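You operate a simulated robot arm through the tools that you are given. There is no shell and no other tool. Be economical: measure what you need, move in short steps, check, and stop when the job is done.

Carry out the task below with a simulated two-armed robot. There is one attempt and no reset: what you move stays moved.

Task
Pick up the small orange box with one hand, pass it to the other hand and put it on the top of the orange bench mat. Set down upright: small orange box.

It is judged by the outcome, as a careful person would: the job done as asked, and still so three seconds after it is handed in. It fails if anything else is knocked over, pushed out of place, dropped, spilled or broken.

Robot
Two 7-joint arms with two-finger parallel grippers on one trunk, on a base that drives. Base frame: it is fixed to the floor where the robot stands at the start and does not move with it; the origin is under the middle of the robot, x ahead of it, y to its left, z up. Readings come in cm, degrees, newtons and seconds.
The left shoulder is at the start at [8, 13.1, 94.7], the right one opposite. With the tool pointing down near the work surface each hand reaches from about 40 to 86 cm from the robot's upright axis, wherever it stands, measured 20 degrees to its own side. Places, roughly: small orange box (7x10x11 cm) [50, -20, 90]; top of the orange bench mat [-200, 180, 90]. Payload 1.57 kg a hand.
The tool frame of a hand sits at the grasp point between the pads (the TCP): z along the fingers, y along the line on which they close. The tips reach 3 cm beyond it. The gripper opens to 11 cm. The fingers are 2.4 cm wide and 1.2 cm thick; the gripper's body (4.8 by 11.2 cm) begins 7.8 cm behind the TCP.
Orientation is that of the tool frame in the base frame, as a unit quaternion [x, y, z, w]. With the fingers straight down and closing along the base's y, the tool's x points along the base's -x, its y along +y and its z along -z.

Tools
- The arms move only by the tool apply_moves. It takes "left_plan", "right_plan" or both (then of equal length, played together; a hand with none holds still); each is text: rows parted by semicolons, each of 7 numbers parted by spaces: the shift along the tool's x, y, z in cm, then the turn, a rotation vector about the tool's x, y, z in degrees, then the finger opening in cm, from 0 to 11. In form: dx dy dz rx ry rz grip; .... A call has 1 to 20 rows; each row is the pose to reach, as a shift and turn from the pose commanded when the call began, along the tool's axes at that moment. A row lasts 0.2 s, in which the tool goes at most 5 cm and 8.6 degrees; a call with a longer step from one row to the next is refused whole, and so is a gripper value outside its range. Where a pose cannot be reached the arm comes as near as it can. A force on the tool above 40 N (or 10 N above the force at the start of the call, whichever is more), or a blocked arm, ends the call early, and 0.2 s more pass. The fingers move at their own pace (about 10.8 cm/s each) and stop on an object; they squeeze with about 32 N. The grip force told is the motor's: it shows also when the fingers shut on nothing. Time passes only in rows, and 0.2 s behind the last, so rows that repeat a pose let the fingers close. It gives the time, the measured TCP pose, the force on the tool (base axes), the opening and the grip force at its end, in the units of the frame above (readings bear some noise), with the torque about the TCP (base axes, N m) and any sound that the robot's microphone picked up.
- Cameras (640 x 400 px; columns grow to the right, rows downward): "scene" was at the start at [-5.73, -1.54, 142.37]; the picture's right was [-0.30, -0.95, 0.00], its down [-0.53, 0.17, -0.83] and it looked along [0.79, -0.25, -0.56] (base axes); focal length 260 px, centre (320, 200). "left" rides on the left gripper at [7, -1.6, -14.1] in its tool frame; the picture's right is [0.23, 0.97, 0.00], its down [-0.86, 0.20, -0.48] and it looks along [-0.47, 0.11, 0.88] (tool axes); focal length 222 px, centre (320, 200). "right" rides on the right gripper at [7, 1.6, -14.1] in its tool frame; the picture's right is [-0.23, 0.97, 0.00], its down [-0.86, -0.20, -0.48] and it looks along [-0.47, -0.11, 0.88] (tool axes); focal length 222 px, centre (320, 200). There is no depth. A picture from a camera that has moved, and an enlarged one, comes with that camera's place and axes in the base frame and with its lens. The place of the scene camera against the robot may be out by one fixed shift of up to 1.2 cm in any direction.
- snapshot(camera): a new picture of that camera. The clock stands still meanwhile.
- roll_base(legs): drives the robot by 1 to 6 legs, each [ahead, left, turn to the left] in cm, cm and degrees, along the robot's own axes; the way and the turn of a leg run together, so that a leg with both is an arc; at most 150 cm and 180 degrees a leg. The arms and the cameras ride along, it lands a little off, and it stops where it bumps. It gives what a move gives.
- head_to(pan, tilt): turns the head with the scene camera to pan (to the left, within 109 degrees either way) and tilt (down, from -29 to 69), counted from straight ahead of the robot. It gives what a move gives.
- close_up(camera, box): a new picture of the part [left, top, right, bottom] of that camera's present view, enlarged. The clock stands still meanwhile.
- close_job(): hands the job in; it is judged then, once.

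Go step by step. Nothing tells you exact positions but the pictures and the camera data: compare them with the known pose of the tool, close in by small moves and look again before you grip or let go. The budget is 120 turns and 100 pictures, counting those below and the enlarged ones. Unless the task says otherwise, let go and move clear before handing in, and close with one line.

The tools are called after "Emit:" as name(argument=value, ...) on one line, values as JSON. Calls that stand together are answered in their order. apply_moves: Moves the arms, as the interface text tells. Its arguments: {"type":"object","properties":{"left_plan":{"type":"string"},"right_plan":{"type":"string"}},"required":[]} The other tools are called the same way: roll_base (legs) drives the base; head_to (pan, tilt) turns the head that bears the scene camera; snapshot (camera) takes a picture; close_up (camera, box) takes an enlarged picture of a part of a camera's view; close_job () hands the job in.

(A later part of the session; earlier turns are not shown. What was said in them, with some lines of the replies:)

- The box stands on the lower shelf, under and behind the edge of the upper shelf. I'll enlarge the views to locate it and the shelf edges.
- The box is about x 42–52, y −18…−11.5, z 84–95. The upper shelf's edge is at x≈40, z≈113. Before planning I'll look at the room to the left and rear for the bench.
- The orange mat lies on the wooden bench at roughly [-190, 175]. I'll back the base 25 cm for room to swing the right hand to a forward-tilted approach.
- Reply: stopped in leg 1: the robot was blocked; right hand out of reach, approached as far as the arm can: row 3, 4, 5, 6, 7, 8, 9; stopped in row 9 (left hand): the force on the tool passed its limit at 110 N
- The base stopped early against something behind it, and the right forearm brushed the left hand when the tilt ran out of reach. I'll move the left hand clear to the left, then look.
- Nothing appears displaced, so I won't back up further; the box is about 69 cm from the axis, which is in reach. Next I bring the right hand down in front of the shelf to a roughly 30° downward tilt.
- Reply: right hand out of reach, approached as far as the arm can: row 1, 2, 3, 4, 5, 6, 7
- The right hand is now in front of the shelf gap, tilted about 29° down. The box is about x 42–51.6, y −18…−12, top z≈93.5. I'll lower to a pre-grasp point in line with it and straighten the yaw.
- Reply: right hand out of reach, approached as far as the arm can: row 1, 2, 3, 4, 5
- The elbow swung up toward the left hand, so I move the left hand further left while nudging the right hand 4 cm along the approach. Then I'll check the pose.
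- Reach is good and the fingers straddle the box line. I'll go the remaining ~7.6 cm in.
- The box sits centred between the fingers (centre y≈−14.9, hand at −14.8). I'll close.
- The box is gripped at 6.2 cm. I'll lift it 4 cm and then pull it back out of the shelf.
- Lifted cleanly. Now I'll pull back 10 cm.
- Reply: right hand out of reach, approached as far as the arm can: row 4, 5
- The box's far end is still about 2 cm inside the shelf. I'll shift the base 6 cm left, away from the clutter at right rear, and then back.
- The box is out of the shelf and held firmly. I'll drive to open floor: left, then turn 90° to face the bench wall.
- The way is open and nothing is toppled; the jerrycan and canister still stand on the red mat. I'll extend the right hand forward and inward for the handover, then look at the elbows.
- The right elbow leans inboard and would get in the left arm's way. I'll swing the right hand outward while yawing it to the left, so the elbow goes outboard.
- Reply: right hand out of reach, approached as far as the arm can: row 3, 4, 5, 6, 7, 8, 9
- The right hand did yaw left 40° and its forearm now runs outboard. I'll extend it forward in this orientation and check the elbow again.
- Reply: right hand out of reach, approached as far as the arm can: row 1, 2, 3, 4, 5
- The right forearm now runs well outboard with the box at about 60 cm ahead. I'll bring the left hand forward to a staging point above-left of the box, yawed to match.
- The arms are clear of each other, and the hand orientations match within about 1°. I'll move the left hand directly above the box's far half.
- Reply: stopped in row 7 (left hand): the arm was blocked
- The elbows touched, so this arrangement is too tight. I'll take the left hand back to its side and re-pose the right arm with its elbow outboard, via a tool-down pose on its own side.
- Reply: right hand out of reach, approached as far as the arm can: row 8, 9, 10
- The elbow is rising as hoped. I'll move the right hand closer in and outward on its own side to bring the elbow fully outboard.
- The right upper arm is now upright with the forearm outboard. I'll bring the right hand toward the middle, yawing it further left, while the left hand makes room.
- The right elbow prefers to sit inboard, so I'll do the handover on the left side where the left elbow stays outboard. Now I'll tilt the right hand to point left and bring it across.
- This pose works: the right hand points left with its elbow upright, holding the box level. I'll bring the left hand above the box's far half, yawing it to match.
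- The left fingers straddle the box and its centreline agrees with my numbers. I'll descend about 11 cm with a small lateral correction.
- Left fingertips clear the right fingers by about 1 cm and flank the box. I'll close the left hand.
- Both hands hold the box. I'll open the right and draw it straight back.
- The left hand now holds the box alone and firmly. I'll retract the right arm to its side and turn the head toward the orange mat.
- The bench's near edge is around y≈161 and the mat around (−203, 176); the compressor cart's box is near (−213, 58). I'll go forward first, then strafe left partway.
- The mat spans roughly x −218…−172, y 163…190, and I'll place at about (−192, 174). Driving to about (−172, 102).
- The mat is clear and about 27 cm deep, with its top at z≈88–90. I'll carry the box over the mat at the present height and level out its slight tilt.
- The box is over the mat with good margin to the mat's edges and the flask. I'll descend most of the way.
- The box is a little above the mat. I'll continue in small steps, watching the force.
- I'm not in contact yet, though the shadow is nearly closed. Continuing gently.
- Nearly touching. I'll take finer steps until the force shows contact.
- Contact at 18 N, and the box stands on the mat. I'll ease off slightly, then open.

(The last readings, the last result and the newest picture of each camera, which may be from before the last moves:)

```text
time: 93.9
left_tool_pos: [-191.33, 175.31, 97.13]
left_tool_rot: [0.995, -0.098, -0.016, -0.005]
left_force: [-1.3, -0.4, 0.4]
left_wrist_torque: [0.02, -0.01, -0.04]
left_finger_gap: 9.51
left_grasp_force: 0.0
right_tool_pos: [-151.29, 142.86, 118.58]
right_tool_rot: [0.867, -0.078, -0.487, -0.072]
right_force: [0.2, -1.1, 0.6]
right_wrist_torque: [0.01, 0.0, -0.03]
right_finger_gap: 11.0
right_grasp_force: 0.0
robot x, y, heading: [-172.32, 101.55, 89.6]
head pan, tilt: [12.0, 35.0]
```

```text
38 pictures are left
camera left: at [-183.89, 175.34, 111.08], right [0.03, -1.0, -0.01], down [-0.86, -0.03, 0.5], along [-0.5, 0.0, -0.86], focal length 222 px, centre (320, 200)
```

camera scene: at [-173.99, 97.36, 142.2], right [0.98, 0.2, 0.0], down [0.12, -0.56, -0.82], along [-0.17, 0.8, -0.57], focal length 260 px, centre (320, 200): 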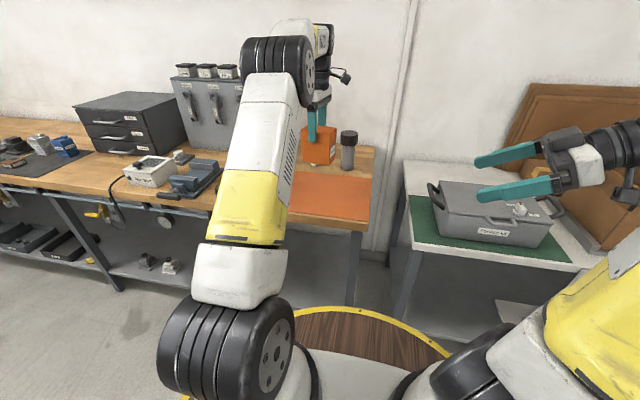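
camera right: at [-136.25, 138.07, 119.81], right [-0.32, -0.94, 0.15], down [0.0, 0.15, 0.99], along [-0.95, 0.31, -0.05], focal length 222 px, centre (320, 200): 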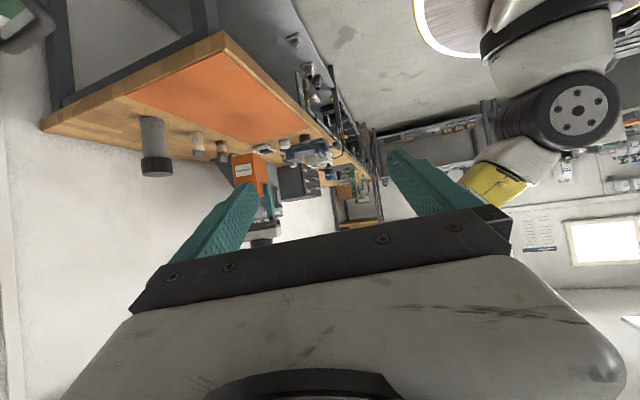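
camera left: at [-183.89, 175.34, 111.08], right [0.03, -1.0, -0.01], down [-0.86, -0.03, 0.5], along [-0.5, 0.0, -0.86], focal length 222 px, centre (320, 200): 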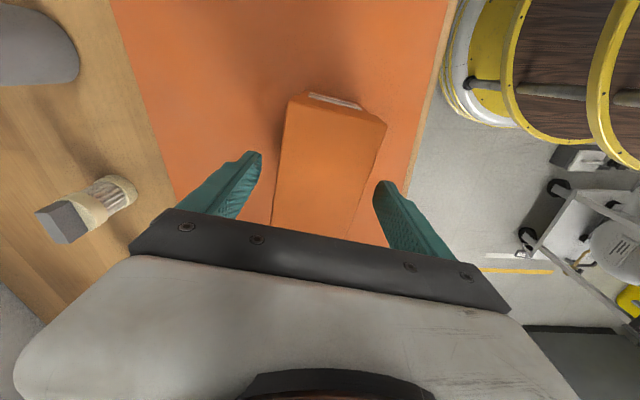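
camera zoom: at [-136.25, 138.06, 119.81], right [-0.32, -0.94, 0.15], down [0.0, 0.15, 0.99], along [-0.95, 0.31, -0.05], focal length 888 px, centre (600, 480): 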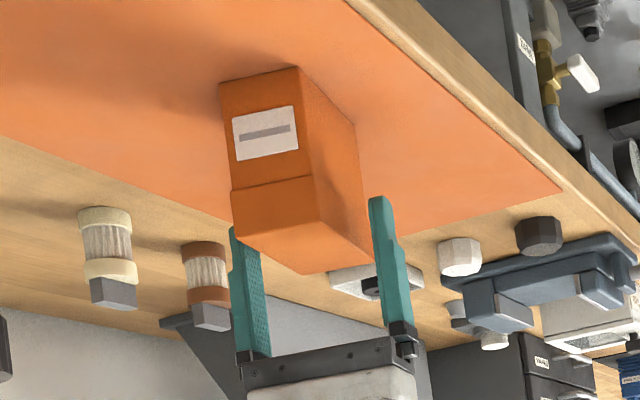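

The box stands freely on the mat with both fingers clear. I'll raise the left hand straight up and away.

Emit:
apply_moves(left_plan="0 0 -2 0 0 0 9.5; 0 0 -5 0 0 0 9.5; 0 0 -9 0 0 0 9.5; 0 0 -13 0 0 0 9.5; 0 0 -16 0 0 0 9.5; 0 3 -17 0 0 0 9.5; 0 7 -17 0 0 0 9.5; 0 11 -17 0 0 0 9.5; 0 11 -17 0 0 0 9.5")

Emit:
snapshot(camera="scene")

Emit:
snapshot(camera="right")

Emit:
snapshot(camera="left")

```text
time: 95.9
left_tool_pos: [-193.32, 164.32, 114.04]
left_tool_rot: [0.995, -0.099, -0.017, -0.005]
left_force: [0.2, 1.0, -0.1]
left_wrist_torque: [0.0, 0.01, -0.03]
left_finger_gap: 9.49
left_grasp_force: 0.1
right_tool_pos: [-151.16, 142.92, 118.67]
right_tool_rot: [0.867, -0.077, -0.488, -0.071]
right_force: [-0.3, 0.0, -1.2]
right_wrist_torque: [0.0, 0.02, -0.03]
right_finger_gap: 11.05
right_grasp_force: 0.1
robot x, y, heading: [-171.67, 101.53, 89.6]
head pan, tilt: [12.0, 35.0]
```

```text
37 pictures are left
camera scene: at [-173.99, 97.34, 142.2], right [0.98, 0.2, 0.0], down [0.12, -0.56, -0.82], along [-0.17, 0.8, -0.57], focal length 260 px, centre (320, 200)
```

scene: 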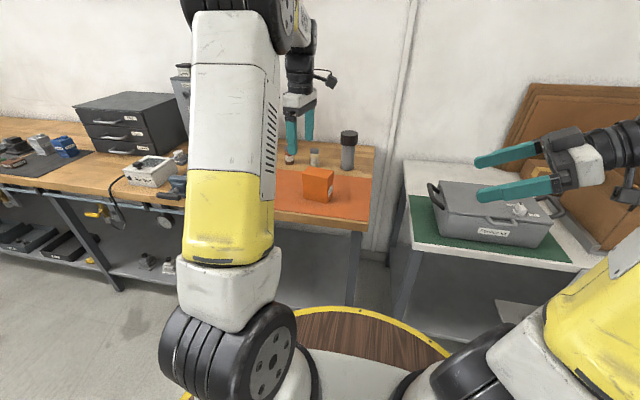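

```text
36 pictures are left
camera right: at [-136.25, 138.06, 119.81], right [-0.32, -0.94, 0.15], down [0.0, 0.15, 0.99], along [-0.95, 0.31, -0.05], focal length 222 px, centre (320, 200)
```

right: 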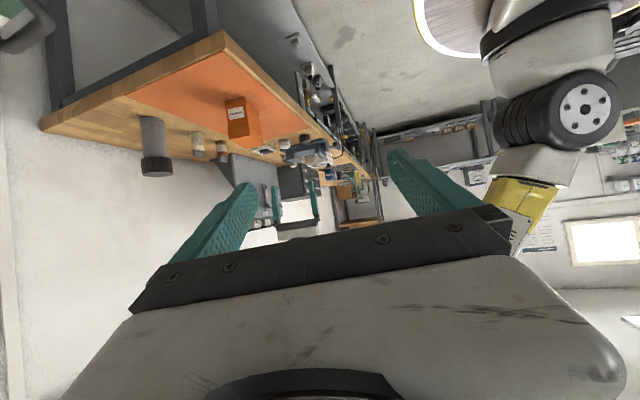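

```text
35 pictures are left
camera left: at [-185.76, 164.41, 127.91], right [0.03, -1.0, -0.01], down [-0.86, -0.03, 0.5], along [-0.5, 0.0, -0.86], focal length 222 px, centre (320, 200)
```

left: 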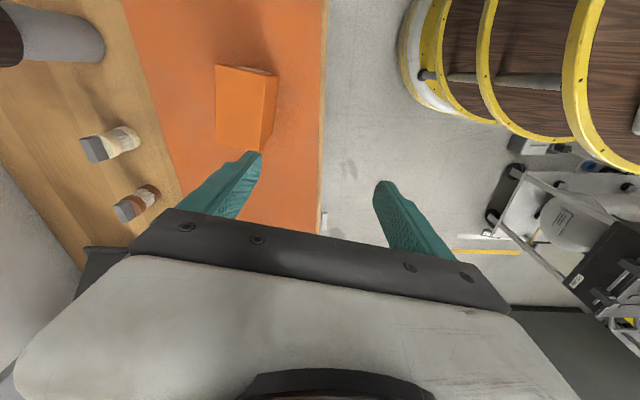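

The box stands upright on the orange mat, both hands are clear of it, and nothing on the bench was disturbed. I'm handing in.

Emit:
close_job()

```text
The job is handed in.
```

The small orange box went from the right hand to the left and now stands upright on the orange bench mat; while backing away from the shelf the base bumped something I couldn't see, but I saw nothing toppled.
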